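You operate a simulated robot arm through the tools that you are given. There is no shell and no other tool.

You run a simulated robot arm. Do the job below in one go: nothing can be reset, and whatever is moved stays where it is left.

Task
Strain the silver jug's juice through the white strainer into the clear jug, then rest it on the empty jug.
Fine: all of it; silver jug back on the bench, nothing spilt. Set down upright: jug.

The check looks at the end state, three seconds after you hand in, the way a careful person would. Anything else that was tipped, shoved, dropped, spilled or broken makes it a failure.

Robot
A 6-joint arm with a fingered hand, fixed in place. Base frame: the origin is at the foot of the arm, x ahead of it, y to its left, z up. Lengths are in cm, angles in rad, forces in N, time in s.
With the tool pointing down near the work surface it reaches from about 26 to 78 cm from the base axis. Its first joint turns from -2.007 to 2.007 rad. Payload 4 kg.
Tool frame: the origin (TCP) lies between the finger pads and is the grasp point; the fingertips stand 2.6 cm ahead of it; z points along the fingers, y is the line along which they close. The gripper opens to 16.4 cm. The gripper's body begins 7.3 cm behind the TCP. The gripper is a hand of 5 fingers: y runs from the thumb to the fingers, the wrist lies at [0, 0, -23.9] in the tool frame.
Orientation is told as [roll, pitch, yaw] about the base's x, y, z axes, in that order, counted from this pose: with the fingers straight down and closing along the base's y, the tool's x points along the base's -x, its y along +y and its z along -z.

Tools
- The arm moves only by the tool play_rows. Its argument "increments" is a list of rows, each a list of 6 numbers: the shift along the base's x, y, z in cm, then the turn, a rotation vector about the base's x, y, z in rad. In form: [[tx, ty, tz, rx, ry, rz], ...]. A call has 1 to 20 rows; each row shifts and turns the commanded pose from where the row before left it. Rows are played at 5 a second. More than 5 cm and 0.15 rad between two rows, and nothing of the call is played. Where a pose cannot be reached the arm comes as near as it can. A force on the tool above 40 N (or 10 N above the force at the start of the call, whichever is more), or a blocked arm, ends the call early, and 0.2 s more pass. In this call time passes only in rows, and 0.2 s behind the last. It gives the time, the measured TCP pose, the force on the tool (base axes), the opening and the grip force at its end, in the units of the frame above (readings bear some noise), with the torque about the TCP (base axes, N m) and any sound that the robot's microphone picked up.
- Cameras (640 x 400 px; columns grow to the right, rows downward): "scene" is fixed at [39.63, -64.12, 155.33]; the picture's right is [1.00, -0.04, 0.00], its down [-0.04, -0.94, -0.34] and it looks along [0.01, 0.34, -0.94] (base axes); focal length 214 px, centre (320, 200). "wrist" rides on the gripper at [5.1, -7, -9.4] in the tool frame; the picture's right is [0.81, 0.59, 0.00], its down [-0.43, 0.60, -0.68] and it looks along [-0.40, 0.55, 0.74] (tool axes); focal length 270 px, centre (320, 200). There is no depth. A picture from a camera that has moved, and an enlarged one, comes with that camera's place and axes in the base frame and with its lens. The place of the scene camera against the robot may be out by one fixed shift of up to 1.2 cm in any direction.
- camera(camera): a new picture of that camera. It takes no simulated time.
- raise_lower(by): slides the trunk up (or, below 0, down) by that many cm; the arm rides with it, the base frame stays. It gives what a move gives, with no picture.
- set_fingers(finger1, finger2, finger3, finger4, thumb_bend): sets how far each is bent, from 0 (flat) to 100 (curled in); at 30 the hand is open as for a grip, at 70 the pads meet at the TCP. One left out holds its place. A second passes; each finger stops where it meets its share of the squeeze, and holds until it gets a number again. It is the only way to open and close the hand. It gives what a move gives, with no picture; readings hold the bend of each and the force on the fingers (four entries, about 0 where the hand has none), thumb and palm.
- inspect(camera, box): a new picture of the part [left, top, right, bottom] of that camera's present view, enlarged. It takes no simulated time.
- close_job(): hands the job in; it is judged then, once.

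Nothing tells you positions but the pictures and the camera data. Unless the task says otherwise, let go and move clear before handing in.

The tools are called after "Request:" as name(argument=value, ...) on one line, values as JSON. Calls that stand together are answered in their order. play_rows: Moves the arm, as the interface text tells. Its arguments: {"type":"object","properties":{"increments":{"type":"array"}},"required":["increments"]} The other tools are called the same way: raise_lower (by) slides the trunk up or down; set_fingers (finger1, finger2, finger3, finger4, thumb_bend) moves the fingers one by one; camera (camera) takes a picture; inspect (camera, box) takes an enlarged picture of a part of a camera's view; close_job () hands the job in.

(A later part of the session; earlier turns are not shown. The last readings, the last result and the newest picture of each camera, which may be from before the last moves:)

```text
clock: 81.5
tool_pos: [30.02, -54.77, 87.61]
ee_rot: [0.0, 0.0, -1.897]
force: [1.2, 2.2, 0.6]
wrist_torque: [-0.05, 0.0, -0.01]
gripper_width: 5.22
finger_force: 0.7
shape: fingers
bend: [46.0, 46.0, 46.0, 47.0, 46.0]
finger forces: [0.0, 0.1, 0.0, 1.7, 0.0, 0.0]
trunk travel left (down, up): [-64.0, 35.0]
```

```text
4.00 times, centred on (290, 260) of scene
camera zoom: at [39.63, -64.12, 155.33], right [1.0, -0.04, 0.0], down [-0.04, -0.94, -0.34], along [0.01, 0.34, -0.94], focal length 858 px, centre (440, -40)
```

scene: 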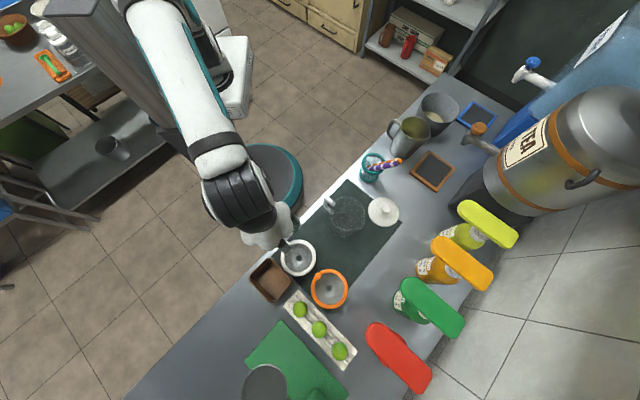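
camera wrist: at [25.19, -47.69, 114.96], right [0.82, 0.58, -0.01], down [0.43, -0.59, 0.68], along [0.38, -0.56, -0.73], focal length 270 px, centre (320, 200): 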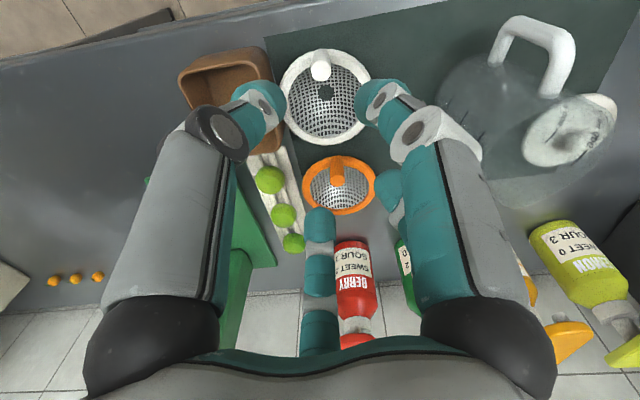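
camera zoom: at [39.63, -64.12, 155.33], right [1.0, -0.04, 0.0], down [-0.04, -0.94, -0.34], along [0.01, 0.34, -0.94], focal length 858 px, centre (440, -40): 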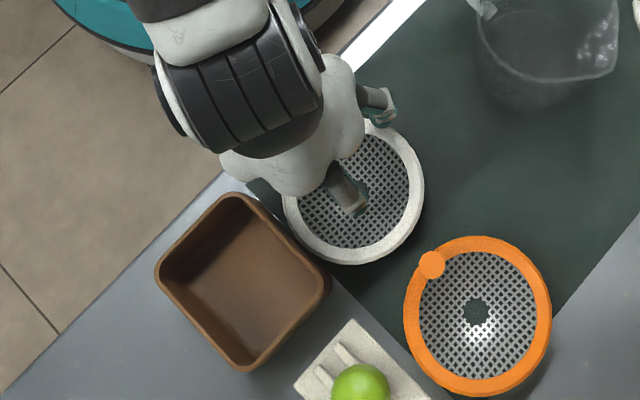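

Finger 4 reports a 1.7 N touch, so there may be a finger I haven't seen, close to the brown box. I'll lift a little and look for it before going on.

Request:
play_rows(increments=[[0, 0, 3, 0, 0, 0], [0, 0, 4, 0, 0, 0]])

Request:
set_fingers(finger4=0)

Request:
inspect(camera="scene", box=[240, 200, 340, 300])

Request:
camera(camera="wrist")

Request:
set_fingers(finger4=80)

Request:
inspect(camera="scene", box=[240, 200, 340, 300])

Request:
camera(camera="wrist")

```text
clock: 82.2
tool_pos: [30.04, -54.75, 94.62]
ee_rot: [0.001, 0.0, -1.898]
force: [0.0, -0.2, -0.1]
wrist_torque: [-0.02, 0.03, 0.0]
gripper_width: 5.21
finger_force: 0.1
shape: fingers
bend: [46.0, 46.0, 46.0, 46.0, 46.0]
finger forces: [0.0, 0.0, 0.0, 0.1, 0.0, 0.1]
trunk travel left (down, up): [-64.0, 35.0]
```

```text
clock: 83.2
tool_pos: [30.1, -54.84, 94.54]
ee_rot: [0.001, 0.0, -1.899]
force: [-0.5, -0.1, 0.3]
wrist_torque: [0.02, 0.0, 0.01]
gripper_width: 5.2
finger_force: 0.0
shape: fingers
bend: [46.0, 46.0, 46.0, 1.0, 46.0]
finger forces: [0.1, 0.0, 0.1, 0.0, 0.1, 0.0]
trunk travel left (down, up): [-64.0, 35.0]
```

```text
4.00 times, centred on (290, 250) of scene
camera zoom: at [39.63, -64.12, 155.33], right [1.0, -0.04, 0.0], down [-0.04, -0.94, -0.34], along [0.01, 0.34, -0.94], focal length 858 px, centre (440, 0)
```

zoom: 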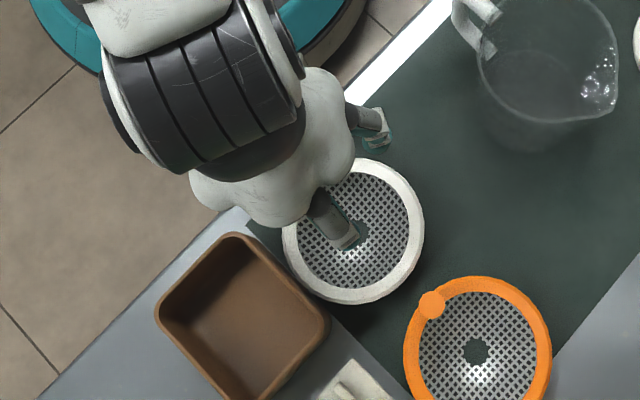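

```text
taken
camera wrist: at [25.19, -47.8, 103.85], right [0.82, 0.58, 0.0], down [0.42, -0.6, 0.68], along [0.39, -0.55, -0.74], focal length 270 px, centre (320, 200)
```

wrist: 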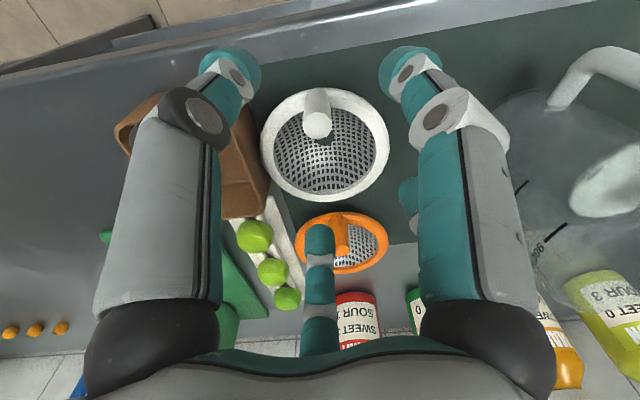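

```text
clock: 84.2
tool_pos: [29.93, -54.81, 94.5]
ee_rot: [0.001, 0.0, -1.899]
force: [0.2, -0.1, -1.5]
wrist_torque: [0.02, 0.02, -0.03]
gripper_width: 5.19
finger_force: 0.1
shape: fingers
bend: [46.0, 46.0, 46.0, 80.0, 46.0]
finger forces: [0.0, 0.0, 0.0, 0.0, 0.1, 0.1]
trunk travel left (down, up): [-64.0, 35.0]
```

```text
4.00 times, centred on (290, 250) of scene
camera zoom: at [39.63, -64.12, 155.33], right [1.0, -0.04, 0.0], down [-0.04, -0.94, -0.34], along [0.01, 0.34, -0.94], focal length 858 px, centre (440, 0)
```

zoom: 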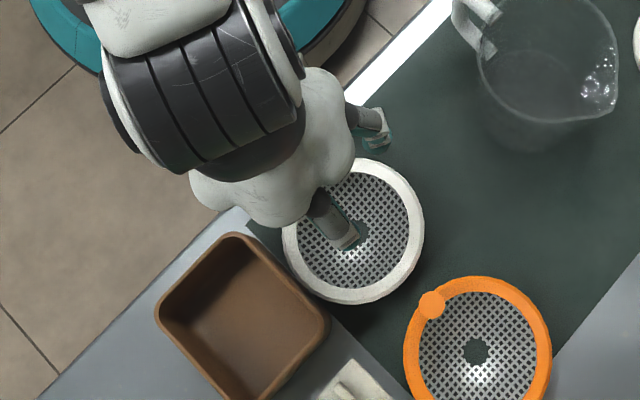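

```text
taken
camera wrist: at [25.19, -47.81, 103.85], right [0.82, 0.58, 0.0], down [0.42, -0.6, 0.68], along [0.39, -0.55, -0.74], focal length 270 px, centre (320, 200)
```

wrist: 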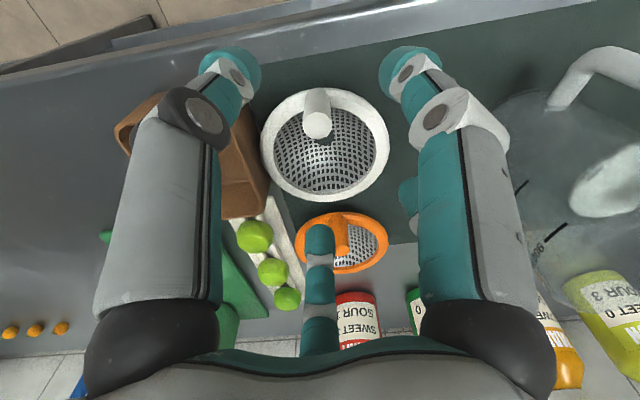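

No visible finger 4 in either view, yet something registered. Since it matters for the jug grasp, I'll test by touch: curl the other digits, hold the hand off the bench's near edge with the fourth slot over the bench, and feel gently downward.

Request:
play_rows(increments=[[0, 0, 4, 0, 0, 0], [0, 0, 4, 0, 0, 0], [0, 1.95, 1, 0, 0, 0.143], [0, 1.95, 0, 0, 0, 0.143], [0, 1.95, 0, 0, 0, 0.143], [-0.3, 1.95, 0, 0, 0, 0.143], [-0.3, 1.95, 0, 0, 0, 0.143], [-0.3, 1.95, 0, 0, 0, 0.143], [0, 0, 0, 0, 0, 0.143], [0, 0, 0, 0, 0, 0.143], [0, 0, 0, 0, 0, 0.143], [0, 0, 0, 0, 0, 0.143]])

Request:
set_fingers(finger1=100, finger2=100, finger3=100, finger4=5, thumb_bend=100)

Request:
camera(camera="wrist")

Request:
inspect(camera="scene", box=[200, 130, 360, 270])

```text
clock: 86.8
tool_pos: [29.17, -43.16, 103.65]
ee_rot: [0.001, 0.0, -0.469]
force: [0.8, 0.4, -0.3]
wrist_torque: [0.03, -0.03, 0.02]
gripper_width: 5.2
finger_force: 0.0
shape: fingers
bend: [46.0, 46.0, 46.0, 80.0, 46.0]
finger forces: [0.0, 0.0, 0.0, 0.0, 0.1, 0.0]
trunk travel left (down, up): [-64.0, 35.0]
```

```text
clock: 87.8
tool_pos: [29.13, -43.05, 103.67]
ee_rot: [0.001, -0.002, -0.47]
force: [-0.7, 0.1, 0.2]
wrist_torque: [-0.03, 0.0, 0.02]
gripper_width: 3.3
finger_force: 0.0
shape: fingers
bend: [86.0, 78.0, 93.0, 6.0, 100.0]
finger forces: [0.1, 0.0, 0.0, 0.0, 0.0, 0.0]
trunk travel left (down, up): [-64.0, 35.0]
```

```text
taken
camera wrist: at [21.54, -47.03, 112.87], right [-0.46, 0.89, 0.0], down [0.65, 0.34, 0.68], along [0.6, 0.31, -0.74], focal length 270 px, centre (320, 200)
```

wrist: 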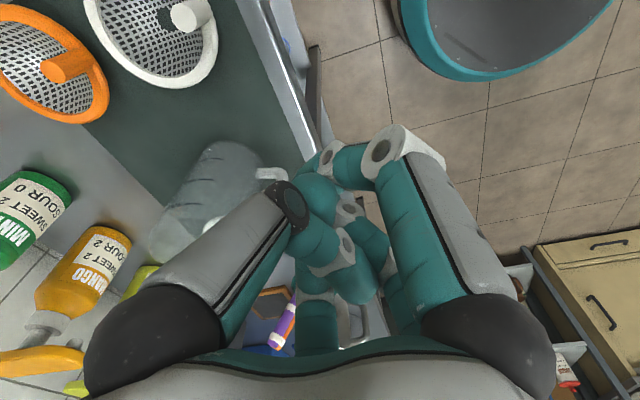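

```text
2.86 times, centred on (280, 200) of scene
camera zoom: at [39.63, -64.12, 155.33], right [1.0, -0.04, 0.0], down [-0.04, -0.94, -0.34], along [0.01, 0.34, -0.94], focal length 613 px, centre (434, 200)
```

zoom: 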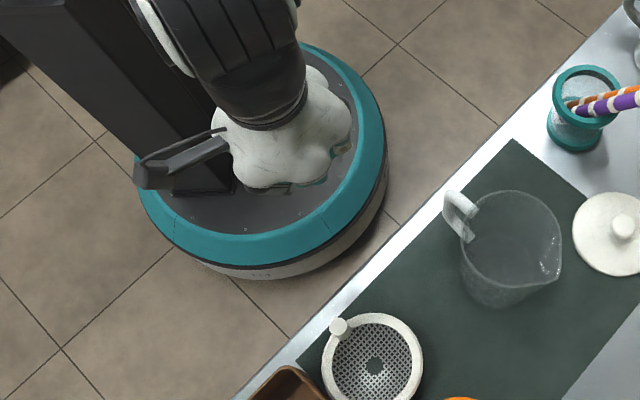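

Request:
play_rows(increments=[[0, 0, -4, 0, 0, 0], [0, 0, -4, 0, 0, 0], [0, 0, -4, 0, 0, 0], [0, 0, -3, 0, 0, 0], [0, 0, -2, 0, 0, 0]])

Request:
play_rows(increments=[[0, 0, -0.7, 0, 0, 0], [0, 0, -0.7, 0, 0, 0], [0, 0, -0.7, 0, 0, 0]])

Request:
play_rows(increments=[[0, 0, -0.7, 0, 0, 0], [0, 0, -0.7, 0, 0, 0], [0, 0, -0.7, 0, 0, 0]])

```text
clock: 89.0
tool_pos: [28.96, -43.12, 86.53]
ee_rot: [0.001, 0.001, -0.471]
force: [-0.4, 0.2, -0.3]
wrist_torque: [-0.01, 0.01, 0.01]
gripper_width: 3.3
finger_force: 0.1
shape: fingers
bend: [86.0, 78.0, 93.0, 6.0, 100.0]
finger forces: [0.0, 0.0, 0.0, 0.0, 0.0, 0.0]
trunk travel left (down, up): [-64.0, 35.0]
```

```text
clock: 89.8
tool_pos: [29.14, -43.12, 84.46]
ee_rot: [-0.001, 0.001, -0.47]
force: [-0.1, 0.4, 0.4]
wrist_torque: [0.04, 0.03, 0.01]
gripper_width: 3.25
finger_force: 0.0
shape: fingers
bend: [86.0, 78.0, 93.0, 6.0, 100.0]
finger forces: [0.1, 0.0, 0.1, 0.1, 0.0, 0.0]
trunk travel left (down, up): [-64.0, 35.0]
```

```text
clock: 90.5
tool_pos: [29.13, -43.19, 82.45]
ee_rot: [0.001, 0.001, -0.47]
force: [0.1, 0.5, -0.8]
wrist_torque: [-0.01, -0.02, 0.02]
gripper_width: 3.3
finger_force: 0.0
shape: fingers
bend: [86.0, 78.0, 93.0, 6.0, 100.0]
finger forces: [0.0, 0.0, 0.0, 0.0, 0.1, 0.1]
trunk travel left (down, up): [-64.0, 35.0]
```

Request:
play_rows(increments=[[0, 0, -0.6, 0, 0, 0], [0, 0, -0.6, 0, 0, 0], [0, 0, -0.6, 0, 0, 0]])

Request:
play_rows(increments=[[0, 0, -0.6, 0, 0, 0], [0, 0, -0.6, 0, 0, 0], [0, 0, -0.6, 0, 0, 0]])

Request:
camera(camera="wrist")

```text
clock: 91.3
tool_pos: [29.17, -43.17, 80.71]
ee_rot: [0.0, -0.003, -0.469]
force: [-0.4, 1.2, 2.1]
wrist_torque: [-0.23, -0.23, 0.0]
gripper_width: 3.3
finger_force: 1.7
shape: fingers
bend: [86.0, 78.0, 93.0, 2.0, 100.0]
finger forces: [0.0, 0.1, 0.0, 2.8, 0.0, 0.1]
trunk travel left (down, up): [-64.0, 35.0]
```

```text
clock: 92.0
tool_pos: [29.13, -43.2, 80.1]
ee_rot: [-0.007, -0.009, -0.47]
force: [-10.0, 11.8, 29.7]
wrist_torque: [-2.5, -2.51, 0.1]
gripper_width: 3.3
finger_force: 14.9
shape: fingers
bend: [86.0, 78.0, 93.0, 0.0, 100.0]
finger forces: [0.0, 0.1, 0.1, 30.0, 0.0, 0.0]
trunk travel left (down, up): [-64.0, 35.0]
stopped in row 2: the force on the tool passed its limit at 44 N (the readings are from after the stop); the commanded pose is now the measured one
```

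```text
taken
camera wrist: at [21.44, -47.02, 89.43], right [-0.45, 0.89, -0.01], down [0.65, 0.34, 0.68], along [0.61, 0.3, -0.74], focal length 270 px, centre (320, 200)
```

wrist: 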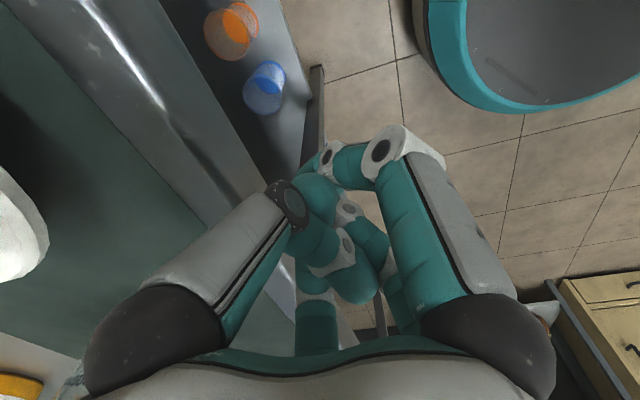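

Finger 4 is real though not drawn: it pressed the bench at the expected bearing, about 12 cm out. So it's a full five-digit star, 72° apart. I'll rise and test whether the tool can tilt to the left from vertical, since a grip around the jug's rim from above now looks best.

Request:
play_rows(increments=[[0, 0, 3, 0, 0, 0], [0, 0, 4, 0.005, 0.006, 0], [0, 0, 4, 0, 0, 0], [0, 0, 4, 0, 0, 0], [0, 0, 4, 0, 0, 0], [0, 0, 4, 0, 0, 0], [0, 0, 4, 0, 0, 0], [0, 0, 4, 0, 0, 0]])

Request:
inspect(camera="scene", box=[200, 150, 400, 320])

```text
clock: 93.8
tool_pos: [29.21, -43.32, 110.85]
ee_rot: [0.0, 0.005, -0.472]
force: [-0.8, -0.2, -0.7]
wrist_torque: [0.01, -0.01, 0.0]
gripper_width: 3.29
finger_force: 0.1
shape: fingers
bend: [86.0, 78.0, 93.0, 4.0, 100.0]
finger forces: [0.0, 0.1, 0.0, 0.0, 0.0, 0.1]
trunk travel left (down, up): [-64.0, 35.0]
```

```text
2.35 times, centred on (300, 235) of scene
camera zoom: at [39.63, -64.12, 155.33], right [1.0, -0.04, 0.0], down [-0.04, -0.94, -0.34], along [0.01, 0.34, -0.94], focal length 505 px, centre (367, 118)
```

zoom: 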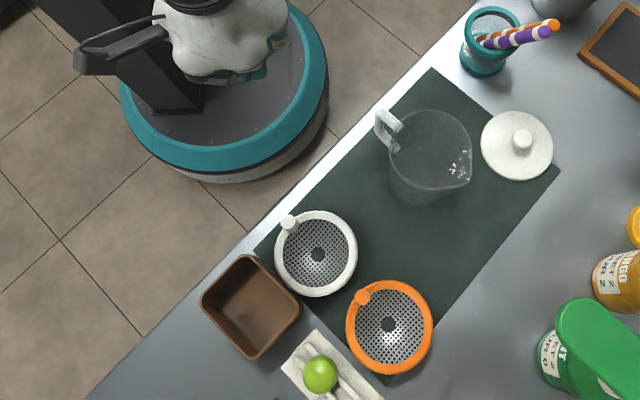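

Request:
set_fingers(finger1=30, finger2=30, finger3=30, finger4=30, thumb_bend=30)

Request:
play_rows(increments=[[3.56, -0.54, 1.5, 0, 0, 0], [3.56, -0.54, 1.5, 0, 0, 0], [3.56, -0.54, 1.5, 0, 0, 0], [3.56, -0.54, 1.5, 0, 0, 0], [3.56, -0.54, 1.5, 0, 0, 0]])

Request:
play_rows(increments=[[0, 0, 0, 0.0122, -0.1394, 0], [0, 0, 0, 0.0122, -0.1394, 0], [0, 0, 0, 0.0122, -0.1394, 0]])

```text
clock: 94.8
tool_pos: [29.21, -43.38, 110.9]
ee_rot: [-0.003, 0.004, -0.471]
force: [-0.1, -0.6, -0.3]
wrist_torque: [-0.01, 0.03, 0.02]
gripper_width: 9.08
finger_force: 0.1
shape: fingers
bend: [30.0, 30.0, 30.0, 30.0, 30.0]
finger forces: [0.1, 0.1, 0.0, 0.0, 0.0, 0.1]
trunk travel left (down, up): [-64.0, 35.0]
```

```text
clock: 96.0
tool_pos: [45.8, -44.3, 115.0]
ee_rot: [-0.006, -0.008, -0.471]
force: [0.5, 0.5, -0.2]
wrist_torque: [-0.03, 0.0, 0.03]
gripper_width: 9.06
finger_force: 0.0
shape: fingers
bend: [30.0, 30.0, 30.0, 30.0, 30.0]
finger forces: [0.1, 0.0, 0.0, 0.1, 0.0, 0.0]
out of reach, approached as far as the arm can: row 4, 5
trunk travel left (down, up): [-64.0, 35.0]
```

```text
clock: 96.8
tool_pos: [45.75, -44.49, 115.29]
ee_rot: [0.231, -0.353, -0.511]
force: [-0.4, -0.6, 0.0]
wrist_torque: [-0.05, 0.03, -0.01]
gripper_width: 9.05
finger_force: 0.1
shape: fingers
bend: [30.0, 30.0, 30.0, 30.0, 30.0]
finger forces: [0.0, 0.0, 0.0, 0.0, 0.1, 0.0]
trunk travel left (down, up): [-64.0, 35.0]
```

Left tilt works. My new plan is to grip the silver jug from above around the rim with four digits, the fifth held flat over the handle, and pour by tilting the hand up so the mouth turns towards the robot. I'll rehearse that wrist motion empty first, starting with un-tilting and yawing to the pour heading.

Request:
play_rows(increments=[[0, 0, 0, -0.0122, 0.1394, 0], [0, 0, 0, -0.0122, 0.1394, 0], [0, 0, 0, -0.0122, 0.1394, 0], [-1, 1.5, 0, 0, 0, -0.15], [-1, 1.5, 0, 0, 0, -0.15], [-1, 1.5, 0, 0, 0, -0.15], [-1, 1.5, 0, 0, 0, -0.15], [0, 0, 0, 0, 0, -0.15], [0, 0, 0, 0, 0, -0.15], [0, 0, 0, 0, 0, -0.15], [0, 0, 0, 0, 0, -0.15], [0, 0, 0, 0, 0, -0.15], [0, 0, 0, 0, 0, -0.15], [0, 0, 0, 0, 0, -0.15], [0, 0, 0, 0, 0, -0.15]])

Request:
play_rows(increments=[[0, 0, 0, 0, 0, -0.15], [0, 0, 0, 0, 0, -0.15], [0, 0, 0, 0, 0, -0.15], [0, 0, 0, 0, 0, -0.15], [0, 0, 0, 0, 0, -0.15], [0, 0, 0, 0, 0, -0.15], [0, 0, 0, 0, 0, -0.15], [0, 0, 0, 0, 0, -0.15], [0, 0, 0, 0, 0, -0.15]])

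```text
clock: 100.0
tool_pos: [41.82, -38.58, 115.07]
ee_rot: [0.0, 0.003, -2.274]
force: [-0.1, 0.4, -0.4]
wrist_torque: [0.01, 0.01, -0.01]
gripper_width: 9.05
finger_force: 0.0
shape: fingers
bend: [30.0, 30.0, 30.0, 30.0, 30.0]
finger forces: [0.1, 0.0, 0.0, 0.1, 0.1, 0.0]
trunk travel left (down, up): [-64.0, 35.0]
```

```text
clock: 102.0
tool_pos: [41.73, -38.55, 115.12]
ee_rot: [0.0, 0.003, 2.662]
force: [-0.6, -0.3, 0.3]
wrist_torque: [-0.01, -0.03, -0.02]
gripper_width: 9.06
finger_force: 0.1
shape: fingers
bend: [30.0, 30.0, 30.0, 30.0, 30.0]
finger forces: [0.0, 0.0, 0.0, 0.1, 0.0, 0.0]
trunk travel left (down, up): [-64.0, 35.0]
```

Request:
play_rows(increments=[[0, 0, 0, -0.0376, -0.14, 0], [0, 0, 0, -0.0376, -0.14, 0], [0, 0, 0, -0.0376, -0.14, 0]])

Request:
play_rows(increments=[[0, 0, 0, -0.0376, -0.14, 0], [0, 0, 0, -0.0376, -0.14, 0], [0, 0, 0, -0.0376, -0.14, 0]])

```text
clock: 102.8
tool_pos: [41.57, -38.62, 115.16]
ee_rot: [-0.098, 0.428, 2.644]
force: [0.5, -0.2, -0.3]
wrist_torque: [0.0, -0.02, 0.01]
gripper_width: 9.08
finger_force: 0.1
shape: fingers
bend: [30.0, 30.0, 30.0, 30.0, 30.0]
finger forces: [0.0, 0.0, 0.1, 0.0, 0.0, 0.1]
trunk travel left (down, up): [-64.0, 35.0]
```

```text
clock: 103.5
tool_pos: [41.71, -38.61, 115.16]
ee_rot: [-0.249, 0.845, 2.55]
force: [0.4, 0.5, -0.2]
wrist_torque: [-0.01, 0.02, 0.0]
gripper_width: 9.06
finger_force: 0.0
shape: fingers
bend: [30.0, 30.0, 30.0, 30.0, 30.0]
finger forces: [0.0, 0.0, 0.0, 0.1, 0.1, 0.1]
trunk travel left (down, up): [-64.0, 35.0]
```

Request:
play_rows(increments=[[0.5, -0.5, 3, 0, 0, 0], [0.5, -0.5, 3, 0, 0, 0], [0.5, -0.5, 3, 0, 0, 0]])

Request:
raise_lower(by=-14)

Request:
play_rows(increments=[[0.5, -0.5, 3, 0, 0, 0], [0.5, -0.5, 3, 0, 0, 0], [0.5, -0.5, 3, 0, 0, 0], [0.5, -0.5, 3, 0, 0, 0]])

Request:
raise_lower(by=-15)

```text
clock: 104.3
tool_pos: [43.34, -39.98, 124.19]
ee_rot: [-0.25, 0.845, 2.552]
force: [-0.2, 0.2, -0.1]
wrist_torque: [0.0, -0.01, -0.01]
gripper_width: 9.06
finger_force: 0.0
shape: fingers
bend: [30.0, 30.0, 30.0, 30.0, 30.0]
finger forces: [0.0, 0.1, 0.1, 0.0, 0.0, 0.1]
trunk travel left (down, up): [-64.0, 35.0]
```

```text
clock: 106.0
tool_pos: [43.26, -40.03, 110.11]
ee_rot: [-0.251, 0.846, 2.551]
force: [0.5, -0.2, 0.3]
wrist_torque: [0.01, -0.03, -0.01]
gripper_width: 9.06
finger_force: 0.0
shape: fingers
bend: [30.0, 30.0, 30.0, 30.0, 30.0]
finger forces: [0.1, 0.0, 0.0, 0.1, 0.0, 0.1]
trunk travel left (down, up): [-50.0, 49.0]
```

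```text
clock: 107.0
tool_pos: [45.31, -42.24, 122.13]
ee_rot: [-0.249, 0.845, 2.551]
force: [-1.5, -1.4, 0.4]
wrist_torque: [0.02, 0.01, -0.01]
gripper_width: 9.04
finger_force: 0.0
shape: fingers
bend: [30.0, 30.0, 30.0, 30.0, 30.0]
finger forces: [0.0, 0.0, 0.0, 0.0, 0.0, 0.0]
trunk travel left (down, up): [-50.0, 49.0]
```

```text
clock: 108.8
tool_pos: [45.18, -41.97, 107.11]
ee_rot: [-0.249, 0.845, 2.553]
force: [-0.5, 0.1, 0.4]
wrist_torque: [-0.01, -0.04, -0.01]
gripper_width: 9.05
finger_force: 0.1
shape: fingers
bend: [30.0, 30.0, 30.0, 30.0, 30.0]
finger forces: [0.0, 0.1, 0.0, 0.0, 0.0, 0.1]
trunk travel left (down, up): [-35.0, 64.0]
```

Request:
play_rows(increments=[[2.4, -1.85, 0.5, -0.0113, -0.042, 0], [2.4, -1.85, 0.5, -0.0113, -0.042, 0], [2.4, -1.85, 0.5, -0.0113, -0.042, 0], [2.4, -1.85, 0.5, -0.0113, -0.042, 0]])

Request:
play_rows(increments=[[-0.68, 0.2, 0.45, -0.0339, -0.1265, 0], [-0.68, 0.2, 0.45, -0.0339, -0.1265, 0], [-0.68, 0.2, 0.45, -0.0339, -0.1265, 0], [-0.68, 0.2, 0.45, -0.0339, -0.1265, 0]])

Request:
camera(camera="scene")

```text
clock: 109.8
tool_pos: [54.95, -49.37, 109.29]
ee_rot: [-0.356, 1.009, 2.467]
force: [0.2, -0.6, 0.6]
wrist_torque: [0.0, -0.03, -0.01]
gripper_width: 9.06
finger_force: 0.1
shape: fingers
bend: [30.0, 30.0, 30.0, 30.0, 30.0]
finger forces: [0.1, 0.0, 0.0, 0.0, 0.0, 0.0]
trunk travel left (down, up): [-35.0, 64.0]
```

```text
clock: 110.8
tool_pos: [52.13, -48.7, 111.0]
ee_rot: [-1.574, 1.357, 1.304]
force: [-0.5, -0.1, -0.2]
wrist_torque: [0.01, 0.04, -0.01]
gripper_width: 9.05
finger_force: 0.0
shape: fingers
bend: [30.0, 30.0, 30.0, 30.0, 30.0]
finger forces: [0.0, 0.1, 0.0, 0.0, 0.0, 0.0]
trunk travel left (down, up): [-35.0, 64.0]
```

```text
taken
```

scene: 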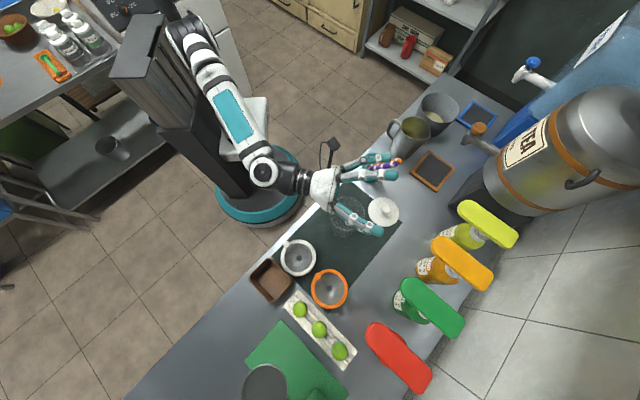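

Level pose reached cleanly. Continuing the rehearsal to the full pour angle.

Request:
play_rows(increments=[[-0.9, 0.23, 0.1, -0.0376, -0.1405, 0], [-0.9, 0.23, 0.1, -0.0376, -0.1405, 0], [-0.9, 0.23, 0.1, -0.0376, -0.1405, 0]])

Request:
play_rows(increments=[[-0.8, 0.2, 0, -0.0339, -0.1265, 0], [-0.8, 0.2, 0, -0.0339, -0.1265, 0]])

```text
clock: 111.6
tool_pos: [49.43, -47.99, 111.26]
ee_rot: [-2.715, 1.086, 0.213]
force: [0.1, 0.8, 0.4]
wrist_torque: [0.01, 0.0, -0.01]
gripper_width: 9.04
finger_force: 0.1
shape: fingers
bend: [30.0, 30.0, 30.0, 30.0, 30.0]
finger forces: [0.0, 0.1, 0.1, 0.1, 0.0, 0.0]
trunk travel left (down, up): [-35.0, 64.0]
```

```text
clock: 112.2
tool_pos: [49.01, -47.69, 113.34]
ee_rot: [-2.883, 0.853, 0.068]
force: [-0.2, 0.2, 0.9]
wrist_torque: [0.01, 0.03, 0.01]
gripper_width: 9.06
finger_force: 0.0
shape: fingers
bend: [30.0, 30.0, 30.0, 30.0, 30.0]
finger forces: [0.0, 0.2, 0.0, 0.1, 0.0, 0.0]
out of reach, approached as far as the arm can: row 2
trunk travel left (down, up): [-35.0, 64.0]
```

The pour pose is fully reachable. I'll reverse the rehearsal path step by step.

Request:
play_rows(increments=[[0.4, -0.2, -1, 0.0339, 0.1265, 0], [0.4, -0.2, -1, 0.0339, 0.1265, 0], [0.9, -0.23, -0.1, 0.0376, 0.1405, 0], [0.9, -0.23, -0.1, 0.0376, 0.1405, 0], [0.9, -0.23, -0.1, 0.0376, 0.1405, 0]])

Request:
play_rows(increments=[[0.68, -0.2, -0.45, 0.0339, 0.1265, 0], [0.68, -0.2, -0.45, 0.0339, 0.1265, 0], [0.68, -0.2, -0.45, 0.0339, 0.1265, 0], [0.68, -0.2, -0.45, 0.0339, 0.1265, 0], [-2.4, 1.85, 0.5, 0.0113, 0.042, 0], [-2.4, 1.85, 0.5, 0.0113, 0.042, 0], [-2.4, 1.85, 0.5, 0.0113, 0.042, 0], [-2.4, 1.85, 0.5, 0.0113, 0.042, 0]])

Request:
raise_lower(by=15)

Request:
play_rows(increments=[[-0.5, 0.5, -3, 0, 0, 0], [-0.5, 0.5, -3, 0, 0, 0], [-0.5, 0.5, -3, 0, 0, 0], [-0.5, 0.5, -3, 0, 0, 0]])

Request:
raise_lower(by=14)

Request:
play_rows(increments=[[-0.5, 0.5, -3, 0, 0, 0], [-0.5, 0.5, -3, 0, 0, 0], [-0.5, 0.5, -3, 0, 0, 0]])

```text
clock: 113.4
tool_pos: [52.58, -48.89, 110.84]
ee_rot: [-1.563, 1.356, 1.315]
force: [-0.8, -0.4, 0.3]
wrist_torque: [0.0, -0.03, 0.02]
gripper_width: 9.07
finger_force: 0.0
shape: fingers
bend: [30.0, 30.0, 30.0, 30.0, 30.0]
finger forces: [0.0, 0.0, 0.2, 0.0, 0.0, 0.0]
trunk travel left (down, up): [-35.0, 64.0]
```

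```text
clock: 115.2
tool_pos: [45.74, -42.13, 110.95]
ee_rot: [-0.25, 0.845, 2.55]
force: [0.2, -0.4, -0.2]
wrist_torque: [-0.02, -0.01, 0.0]
gripper_width: 9.06
finger_force: 0.2
shape: fingers
bend: [30.0, 30.0, 30.0, 30.0, 30.0]
finger forces: [0.0, 0.0, 0.1, 0.0, 0.0, 0.0]
trunk travel left (down, up): [-35.0, 64.0]
```

```text
clock: 116.9
tool_pos: [45.8, -42.1, 126.09]
ee_rot: [-0.248, 0.843, 2.551]
force: [-0.3, -0.2, 0.4]
wrist_torque: [0.01, 0.04, 0.03]
gripper_width: 9.03
finger_force: 0.0
shape: fingers
bend: [30.0, 30.0, 30.0, 30.0, 30.0]
finger forces: [0.0, 0.0, 0.0, 0.0, 0.0, 0.0]
trunk travel left (down, up): [-50.0, 49.0]
```

```text
clock: 117.9
tool_pos: [43.95, -40.13, 114.05]
ee_rot: [-0.25, 0.847, 2.552]
force: [0.2, -0.5, 0.0]
wrist_torque: [-0.01, 0.04, 0.0]
gripper_width: 9.09
finger_force: 0.1
shape: fingers
bend: [30.0, 30.0, 30.0, 30.0, 30.0]
finger forces: [0.0, 0.1, 0.0, 0.0, 0.0, 0.0]
trunk travel left (down, up): [-50.0, 49.0]
```

```text
clock: 119.6
tool_pos: [43.82, -40.25, 128.1]
ee_rot: [-0.25, 0.844, 2.552]
force: [-0.5, 0.6, 0.5]
wrist_torque: [-0.04, -0.01, 0.02]
gripper_width: 9.03
finger_force: 0.0
shape: fingers
bend: [30.0, 30.0, 30.0, 30.0, 30.0]
finger forces: [0.0, 0.0, 0.0, 0.0, 0.0, 0.0]
trunk travel left (down, up): [-64.0, 35.0]
```

```text
clock: 120.4
tool_pos: [42.41, -38.65, 119.0]
ee_rot: [-0.249, 0.846, 2.553]
force: [0.4, -0.1, 0.5]
wrist_torque: [0.01, -0.01, -0.02]
gripper_width: 9.06
finger_force: 0.0
shape: fingers
bend: [30.0, 30.0, 30.0, 30.0, 30.0]
finger forces: [0.1, 0.0, 0.0, 0.0, 0.0, 0.1]
trunk travel left (down, up): [-64.0, 35.0]
```

Request:
play_rows(increments=[[0, 0, -1, 0.0376, 0.14, 0], [0, 0, -1, 0.0376, 0.14, 0], [0, 0, -1, 0.0376, 0.14, 0], [0, 0, -1, 0.0376, 0.14, 0], [0, 0, 0, 0.0376, 0.14, 0], [0, 0, 0, 0.0376, 0.14, 0]])

Request:
play_rows(increments=[[-0.83, -1.08, -0.6, 0, 0, 0.147], [-0.83, -1.08, -0.6, 0, 0, 0.147], [-0.83, -1.08, -0.6, 0, 0, 0.147], [-0.83, -1.08, -0.6, 0, 0, 0.147], [-0.83, -1.08, -0.6, 0, 0, 0.147], [-0.83, -1.08, -0.6, 0, 0, 0.147], [-0.83, -1.08, -0.6, 0, 0, 0.147], [-0.83, -1.08, -0.6, 0, 0, 0.147], [-0.83, -1.08, -0.6, 0, 0, 0.147], [-0.83, -1.08, -0.6, 0, 0, 0.147], [-0.83, -1.08, -0.6, 0, 0, 0.147], [-0.83, -1.08, -0.6, 0, 0, 0.147], [-0.83, -1.08, -0.6, 0, 0, 0.147], [-0.83, -1.08, -0.6, 0, 0, 0.147], [-0.83, -1.08, -0.6, 0, 0, 0.147]])

Request:
set_fingers(finger1=52, finger2=52, finger3=52, finger4=52, thumb_bend=52)

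Request:
camera(camera="wrist")

```text
clock: 121.8
tool_pos: [42.52, -38.84, 115.05]
ee_rot: [0.0, 0.0, 2.663]
force: [0.1, 0.2, 0.1]
wrist_torque: [-0.01, 0.03, 0.04]
gripper_width: 9.07
finger_force: 0.1
shape: fingers
bend: [30.0, 30.0, 30.0, 30.0, 30.0]
finger forces: [0.0, 0.0, 0.0, 0.0, 0.0, 0.0]
trunk travel left (down, up): [-64.0, 35.0]
```

```text
clock: 125.0
tool_pos: [29.87, -54.87, 106.12]
ee_rot: [-0.003, 0.004, -1.411]
force: [0.1, -0.8, 0.0]
wrist_torque: [0.01, 0.01, -0.01]
gripper_width: 9.04
finger_force: 0.0
shape: fingers
bend: [30.0, 30.0, 30.0, 30.0, 30.0]
finger forces: [0.0, 0.0, 0.1, 0.0, 0.0, 0.0]
trunk travel left (down, up): [-64.0, 35.0]
```

```text
clock: 126.0
tool_pos: [29.98, -54.93, 106.19]
ee_rot: [-0.001, 0.003, -1.415]
force: [0.0, 1.2, 0.1]
wrist_torque: [0.01, 0.0, 0.01]
gripper_width: 3.8
finger_force: 0.1
shape: fingers
bend: [52.0, 52.0, 52.0, 52.0, 52.0]
finger forces: [0.1, 0.0, 0.0, 0.0, 0.1, 0.0]
trunk travel left (down, up): [-64.0, 35.0]
```

```text
taken
camera wrist: at [22.35, -51.02, 115.39], right [0.45, 0.89, 0.0], down [0.66, -0.34, 0.68], along [0.6, -0.31, -0.74], focal length 270 px, centre (320, 200)
```

wrist: 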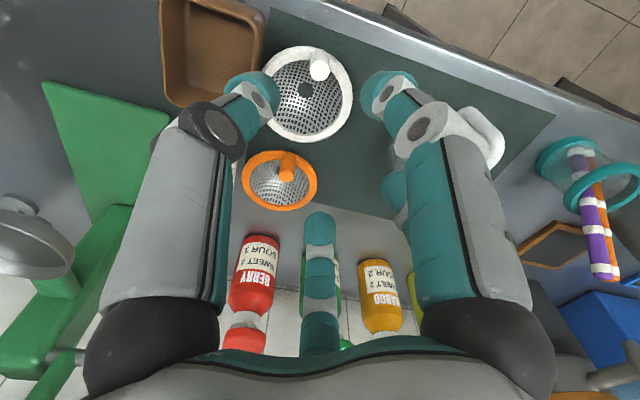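

Request:
play_rows(increments=[[0.02, 0.07, -4, 0, 0, 0], [0, 0, -4, 0, 0, 0], [0, 0, -4, 0, 0, 0], [0, 0, -3, 0, 0, 0], [0, 0, -2, 0, 0, 0]])

Request:
play_rows(increments=[[0, 0, -0.7, 0, 0, 0], [0, 0, -0.7, 0, 0, 0]])

Request:
inspect(camera="wrist", box=[180, 40, 460, 260])

```text
clock: 127.2
tool_pos: [29.92, -54.84, 89.09]
ee_rot: [0.0, 0.003, -1.415]
force: [-0.1, -0.4, -0.5]
wrist_torque: [0.02, 0.02, 0.01]
gripper_width: 3.77
finger_force: 0.0
shape: fingers
bend: [52.0, 52.0, 52.0, 52.0, 52.0]
finger forces: [0.1, 0.0, 0.0, 0.0, 0.0, 0.1]
trunk travel left (down, up): [-64.0, 35.0]
```

```text
clock: 127.8
tool_pos: [29.9, -54.86, 87.66]
ee_rot: [-0.002, 0.005, -1.412]
force: [-0.1, 0.4, 0.4]
wrist_torque: [0.01, -0.01, -0.06]
gripper_width: 3.75
finger_force: 0.1
shape: fingers
bend: [52.0, 52.0, 52.0, 52.0, 52.0]
finger forces: [0.1, 0.1, 0.1, 0.1, 0.1, 0.1]
trunk travel left (down, up): [-64.0, 35.0]
```

```text
1.82 times, centred on (320, 150) of wrist
camera zoom: at [22.34, -50.94, 96.98], right [0.45, 0.89, 0.0], down [0.66, -0.34, 0.68], along [0.6, -0.31, -0.74], focal length 491 px, centre (320, 291)
```

zoom: 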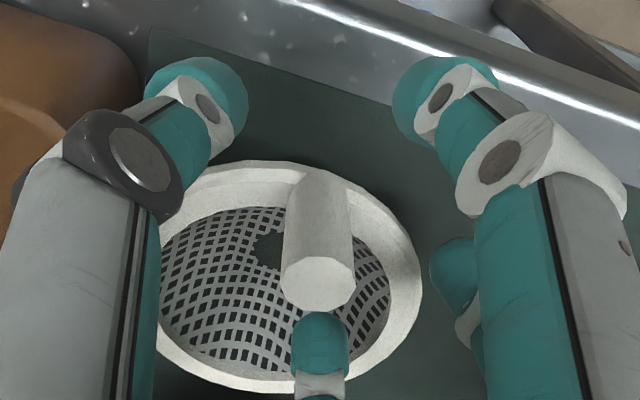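

Request:
play_rows(increments=[[0.03, 0.02, -0.5, 0, 0, 0], [0, 0, -0.4, 0, 0, 0]])

Request:
set_fingers(finger1=64, finger2=64, finger3=64, finger4=64, thumb_bend=64)

Request:
inspect(camera="wrist", box=[180, 40, 460, 260])

```text
clock: 128.4
tool_pos: [30.04, -54.94, 86.86]
ee_rot: [0.0, 0.0, -1.413]
force: [0.1, -0.7, 8.3]
wrist_torque: [-0.24, -0.16, 0.01]
gripper_width: 3.8
finger_force: 3.6
shape: fingers
bend: [52.0, 52.0, 52.0, 52.0, 52.0]
finger forces: [0.0, 0.0, 4.9, 3.3, 0.1, 0.0]
trunk travel left (down, up): [-64.0, 35.0]
```

```text
clock: 129.4
tool_pos: [29.96, -54.79, 86.81]
ee_rot: [-0.001, 0.004, -1.416]
force: [-0.4, 0.4, 0.1]
wrist_torque: [0.01, 0.0, 0.06]
gripper_width: 0.87
finger_force: 0.0
shape: fingers
bend: [64.0, 64.0, 64.0, 64.0, 64.0]
finger forces: [0.0, 0.0, 0.0, 0.0, 0.0, 0.0]
trunk travel left (down, up): [-64.0, 35.0]
```

```text
1.82 times, centred on (320, 150) of wrist
camera zoom: at [22.35, -50.93, 96.07], right [0.45, 0.89, 0.0], down [0.66, -0.34, 0.68], along [0.6, -0.31, -0.74], focal length 491 px, centre (320, 291)
```

zoom: 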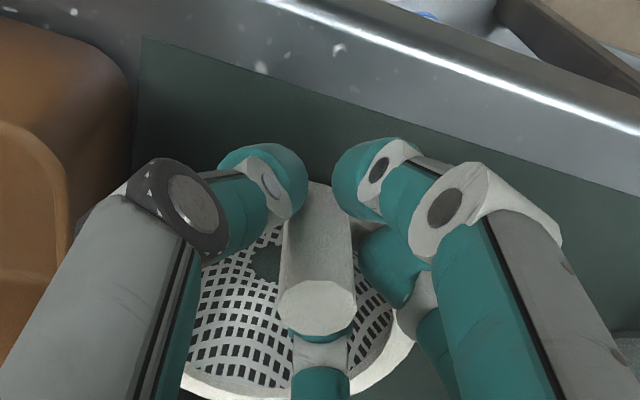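

Request:
set_fingers(finger1=76, finger2=76, finger3=76, finger4=76, thumb_bend=76)

Request:
inspect(camera="wrist", box=[180, 40, 460, 260])

```text
clock: 130.4
tool_pos: [30.03, -54.84, 86.84]
ee_rot: [0.0, 0.004, -1.413]
force: [1.0, 0.4, 0.3]
wrist_torque: [0.03, -0.02, -0.03]
gripper_width: 0.24
finger_force: 23.9
shape: fingers
bend: [66.0, 66.0, 66.0, 66.0, 67.0]
finger forces: [8.3, 9.6, 9.8, 8.5, 12.7, 0.0]
trunk travel left (down, up): [-64.0, 35.0]
```

```text
1.82 times, centred on (320, 150) of wrist
camera zoom: at [22.35, -50.92, 96.07], right [0.45, 0.89, 0.0], down [0.66, -0.34, 0.68], along [0.6, -0.31, -0.74], focal length 491 px, centre (320, 291)
```

zoom: 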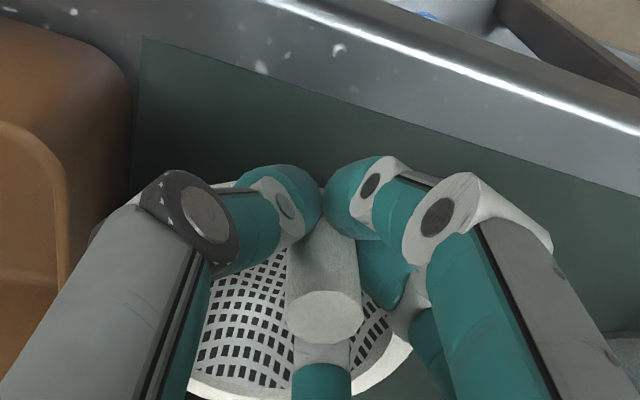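

All five digits grip the peg firmly. I'll lift slowly and check.

Request:
play_rows(increments=[[0, 0, 1, 0, 0, 0], [0, 0, 1.5, 0, 0, 0], [0, 0, 2, 0, 0, 0]])

Request:
inspect(camera="wrist", box=[180, 40, 460, 260])

Request:
inspect(camera="scene", box=[230, 200, 350, 310])

```text
clock: 131.2
tool_pos: [29.99, -54.76, 91.38]
ee_rot: [-0.001, 0.003, -1.414]
force: [0.6, -0.2, -0.7]
wrist_torque: [0.0, -0.04, -0.02]
gripper_width: 0.21
finger_force: 24.1
shape: fingers
bend: [66.0, 66.0, 65.0, 66.0, 67.0]
finger forces: [8.6, 9.5, 9.4, 8.3, 12.6, 0.0]
trunk travel left (down, up): [-64.0, 35.0]
```

```text
1.82 times, centred on (320, 150) of wrist
camera zoom: at [22.32, -50.96, 100.56], right [0.45, 0.89, 0.0], down [0.66, -0.34, 0.68], along [0.6, -0.31, -0.74], focal length 491 px, centre (320, 291)
```

zoom: 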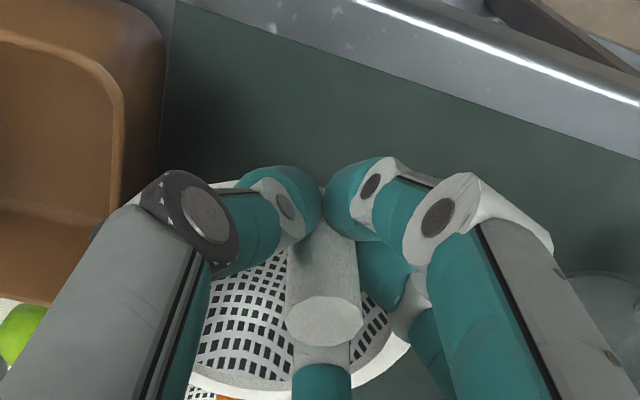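

```text
3.64 times, centred on (290, 255) of scene
camera zoom: at [39.63, -64.12, 155.33], right [1.0, -0.04, 0.0], down [-0.04, -0.94, -0.34], along [0.01, 0.34, -0.94], focal length 780 px, centre (429, 0)
```

zoom: 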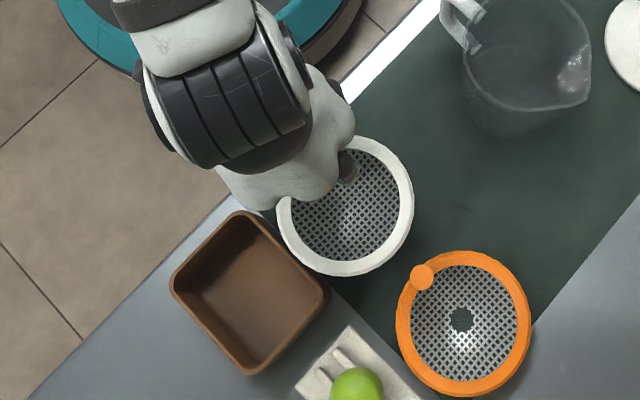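

The strainer hangs level from the grip. I'll raise it, swing it by -90° so the peg ends up clear of the pour side, and bring it over the clear jug.

Request:
play_rows(increments=[[0, 0, 3.9, 0, 0, 0], [0, 0, 3.9, 0, 0, 0], [0, 0, 3.9, 0, 0, 0], [0, 0, 3.9, 0, 0, 0], [2.05, 0.94, 0, 0, 0, -0.142], [2.05, 0.94, 0, 0, 0, -0.142], [2.05, 0.94, 0, 0, 0, -0.142], [2.05, 0.94, 0, 0, 0, -0.142], [2.05, 0.94, 0, 0, 0, -0.142], [2.05, 0.94, 0, 0, 0, -0.142], [2.05, 0.94, 0, 0, 0, -0.142], [2.05, 0.94, 0, 0, 0, -0.142], [2.05, 0.94, 0, 0, 0, -0.142], [2.05, 0.94, 0, 0, 0, -0.142], [2.07, 0.95, 0, 0, 0, -0.142]])

Request:
camera(camera="wrist")

Request:
inspect(camera="scene", box=[280, 150, 420, 260])

```text
clock: 134.4
tool_pos: [52.64, -44.36, 106.83]
ee_rot: [-0.002, 0.005, -2.98]
force: [0.6, -0.7, -0.8]
wrist_torque: [0.01, -0.01, -0.01]
gripper_width: 0.22
finger_force: 24.1
shape: fingers
bend: [66.0, 66.0, 65.0, 66.0, 67.0]
finger forces: [8.2, 9.5, 9.4, 8.2, 12.5, 0.0]
trunk travel left (down, up): [-64.0, 35.0]
```

```text
taken
camera wrist: at [56.48, -36.79, 116.11], right [0.89, -0.45, 0.0], down [-0.33, -0.66, 0.68], along [-0.3, -0.6, -0.74], focal length 270 px, centre (320, 200)
```

wrist: 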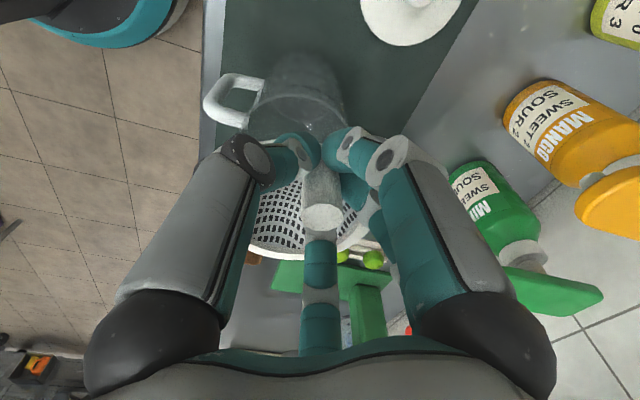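

```text
3.64 times, centred on (350, 205) of scene
camera zoom: at [39.63, -64.12, 155.33], right [1.0, -0.04, 0.0], down [-0.04, -0.94, -0.34], along [0.01, 0.34, -0.94], focal length 780 px, centre (211, 182)
```

zoom: 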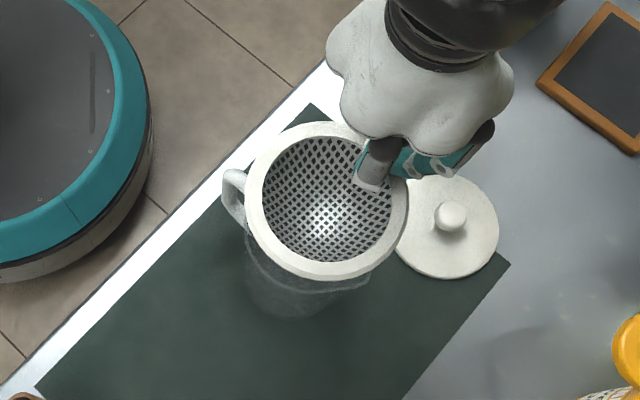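

The ring is concentric with the clear jug within a few millimetres by both cameras. I'll lower it gently until it seats.

Request:
play_rows(increments=[[0, 0, -2.5, 0, 0, 0], [0, 0, -2.5, 0, 0, 0]])

Request:
inspect(camera="scene", box=[300, 160, 400, 250])

Request:
play_rows(increments=[[0, 0, -0.5, 0, 0, 0], [0, 0, -0.5, 0, 0, 0]])

```text
clock: 135.0
tool_pos: [52.53, -44.41, 101.82]
ee_rot: [0.0, 0.004, -2.978]
force: [0.5, 0.1, -0.6]
wrist_torque: [0.06, -0.02, 0.0]
gripper_width: 0.22
finger_force: 23.8
shape: fingers
bend: [66.0, 66.0, 65.0, 66.0, 67.0]
finger forces: [8.3, 9.5, 9.5, 8.3, 12.5, 0.0]
trunk travel left (down, up): [-64.0, 35.0]
```

```text
4.44 times, centred on (350, 205) of scene
camera zoom: at [39.63, -64.12, 155.33], right [1.0, -0.04, 0.0], down [-0.04, -0.94, -0.34], along [0.01, 0.34, -0.94], focal length 953 px, centre (187, 178)
```

zoom: 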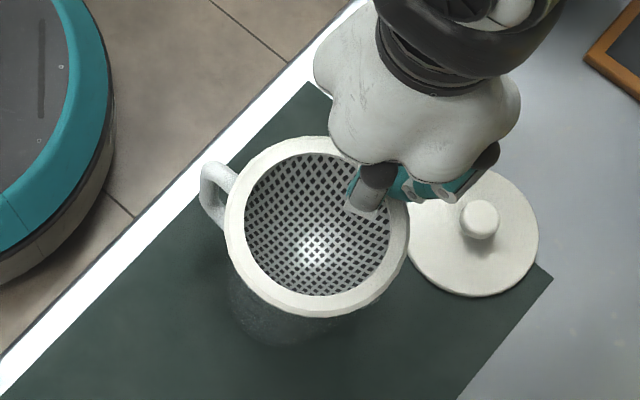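

```text
clock: 135.6
tool_pos: [52.58, -44.45, 100.87]
ee_rot: [-0.002, 0.004, -2.979]
force: [0.6, -0.2, -0.4]
wrist_torque: [-0.02, -0.01, 0.01]
gripper_width: 0.22
finger_force: 24.2
shape: fingers
bend: [66.0, 66.0, 65.0, 66.0, 67.0]
finger forces: [8.2, 9.5, 9.5, 8.3, 12.4, 0.1]
trunk travel left (down, up): [-64.0, 35.0]
```

Request:
play_rows(increments=[[0, 0, -0.4, 0, 0, 0], [0, 0, -0.4, 0, 0, 0]])

Request:
play_rows(increments=[[0, 0, -0.3, 0, 0, 0], [0, 0, -0.3, 0, 0, 0]])

```text
clock: 136.2
tool_pos: [52.49, -44.51, 99.98]
ee_rot: [-0.002, 0.001, -2.977]
force: [-0.3, 0.0, 0.3]
wrist_torque: [0.01, -0.05, -0.02]
gripper_width: 0.21
finger_force: 24.6
shape: fingers
bend: [66.0, 66.0, 65.0, 66.0, 67.0]
finger forces: [8.3, 9.5, 9.5, 8.3, 12.5, 0.0]
trunk travel left (down, up): [-64.0, 35.0]
```

```text
clock: 136.8
tool_pos: [52.53, -44.45, 99.39]
ee_rot: [-0.001, 0.004, -2.977]
force: [-0.3, -1.2, -0.7]
wrist_torque: [0.02, -0.05, -0.02]
gripper_width: 0.22
finger_force: 24.3
shape: fingers
bend: [66.0, 66.0, 65.0, 66.0, 67.0]
finger forces: [8.3, 9.4, 9.4, 8.3, 12.4, 0.0]
trunk travel left (down, up): [-64.0, 35.0]
```

Request:
play_rows(increments=[[0, 0, -0.25, 0, 0, 0], [0, 0, -0.25, 0, 0, 0]])

Request:
play_rows(increments=[[0, 0, -0.25, 0, 0, 0], [0, 0, -0.25, 0, 0, 0]])

Request:
inspect(camera="scene", box=[300, 160, 400, 250])

```text
clock: 137.4
tool_pos: [52.59, -44.47, 99.22]
ee_rot: [0.003, 0.005, -2.978]
force: [-0.5, 1.1, 9.7]
wrist_torque: [-0.02, 0.03, -0.02]
gripper_width: 0.23
finger_force: 26.8
shape: fingers
bend: [66.0, 65.0, 65.0, 66.0, 67.0]
finger forces: [9.1, 10.3, 10.3, 9.4, 13.7, 0.1]
trunk travel left (down, up): [-64.0, 35.0]
```

```text
clock: 138.0
tool_pos: [52.62, -44.34, 98.97]
ee_rot: [0.003, 0.01, -2.978]
force: [1.3, 1.2, 34.1]
wrist_torque: [-0.06, -0.04, -0.03]
gripper_width: 0.21
finger_force: 33.0
shape: fingers
bend: [66.0, 65.0, 65.0, 66.0, 67.0]
finger forces: [11.6, 13.1, 12.7, 11.1, 17.3, 0.0]
trunk travel left (down, up): [-64.0, 35.0]
```

```text
4.44 times, centred on (350, 205) of scene
camera zoom: at [39.63, -64.12, 155.33], right [1.0, -0.04, 0.0], down [-0.04, -0.94, -0.34], along [0.01, 0.34, -0.94], focal length 953 px, centre (187, 178)
```

zoom: 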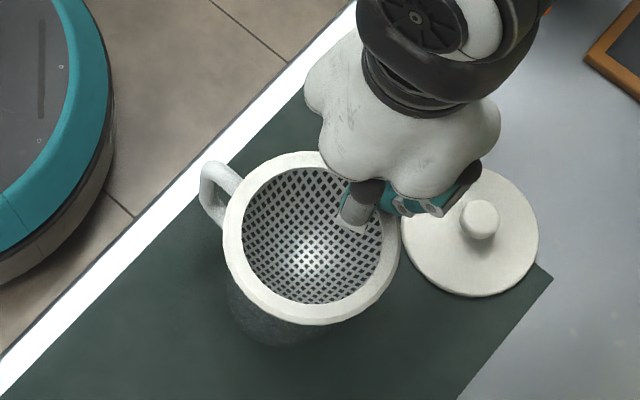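

It's seated at exactly the expected height. I'll ease off the pressure and release.

Request:
play_rows(increments=[[0, 0, 0.2, 0, 0, 0], [0, 0, 0.1, 0, 0, 0]])

Request:
set_fingers(finger1=60, finger2=60, finger3=60, finger4=60, thumb_bend=60)

Request:
set_fingers(finger1=52, finger2=52, finger3=52, finger4=52, thumb_bend=52)

Request:
inspect(camera="scene", box=[300, 160, 400, 250])

Request:
camera(camera="wrist")

```text
clock: 138.6
tool_pos: [52.34, -44.26, 98.96]
ee_rot: [0.001, 0.004, -2.978]
force: [3.1, 0.0, 28.6]
wrist_torque: [-0.09, -0.11, -0.03]
gripper_width: 0.22
finger_force: 32.3
shape: fingers
bend: [66.0, 65.0, 65.0, 66.0, 67.0]
finger forces: [11.6, 12.9, 12.6, 10.3, 16.0, 0.0]
trunk travel left (down, up): [-64.0, 35.0]
```

```text
clock: 139.6
tool_pos: [52.41, -44.37, 98.93]
ee_rot: [0.0, 0.004, -2.978]
force: [1.3, 0.1, 22.0]
wrist_torque: [-0.12, -0.03, 0.03]
gripper_width: 1.76
finger_force: 11.7
shape: fingers
bend: [60.0, 63.0, 63.0, 64.0, 60.0]
finger forces: [0.1, 9.1, 6.7, 6.6, 0.0, 0.1]
trunk travel left (down, up): [-64.0, 35.0]
```

```text
clock: 140.6
tool_pos: [52.48, -44.37, 99.1]
ee_rot: [0.002, 0.005, -2.976]
force: [1.9, 0.4, 31.2]
wrist_torque: [-0.39, 0.45, -0.01]
gripper_width: 3.73
finger_force: 15.4
shape: fingers
bend: [52.0, 52.0, 56.0, 57.0, 52.0]
finger forces: [0.1, 0.0, 18.1, 13.0, 0.0, 0.0]
trunk travel left (down, up): [-64.0, 35.0]
```

```text
4.44 times, centred on (350, 205) of scene
camera zoom: at [39.63, -64.12, 155.33], right [1.0, -0.04, 0.0], down [-0.04, -0.94, -0.34], along [0.01, 0.34, -0.94], focal length 953 px, centre (187, 178)
```

zoom: 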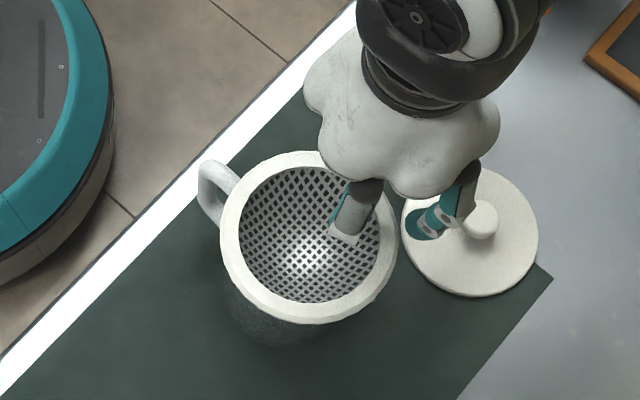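

```text
taken
camera wrist: at [56.3, -36.64, 108.32], right [0.89, -0.45, 0.01], down [-0.33, -0.66, 0.68], along [-0.3, -0.61, -0.74], focal length 270 px, centre (320, 200)
```

wrist: 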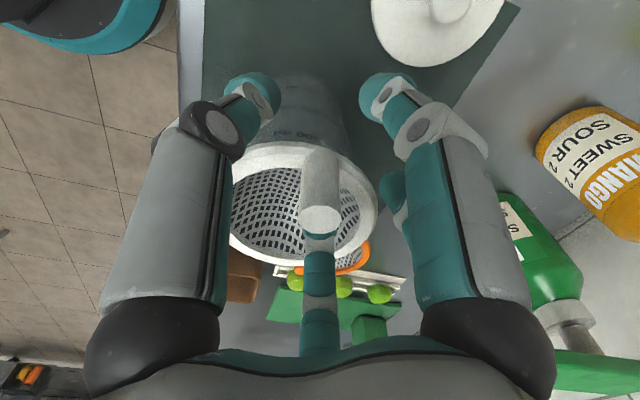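

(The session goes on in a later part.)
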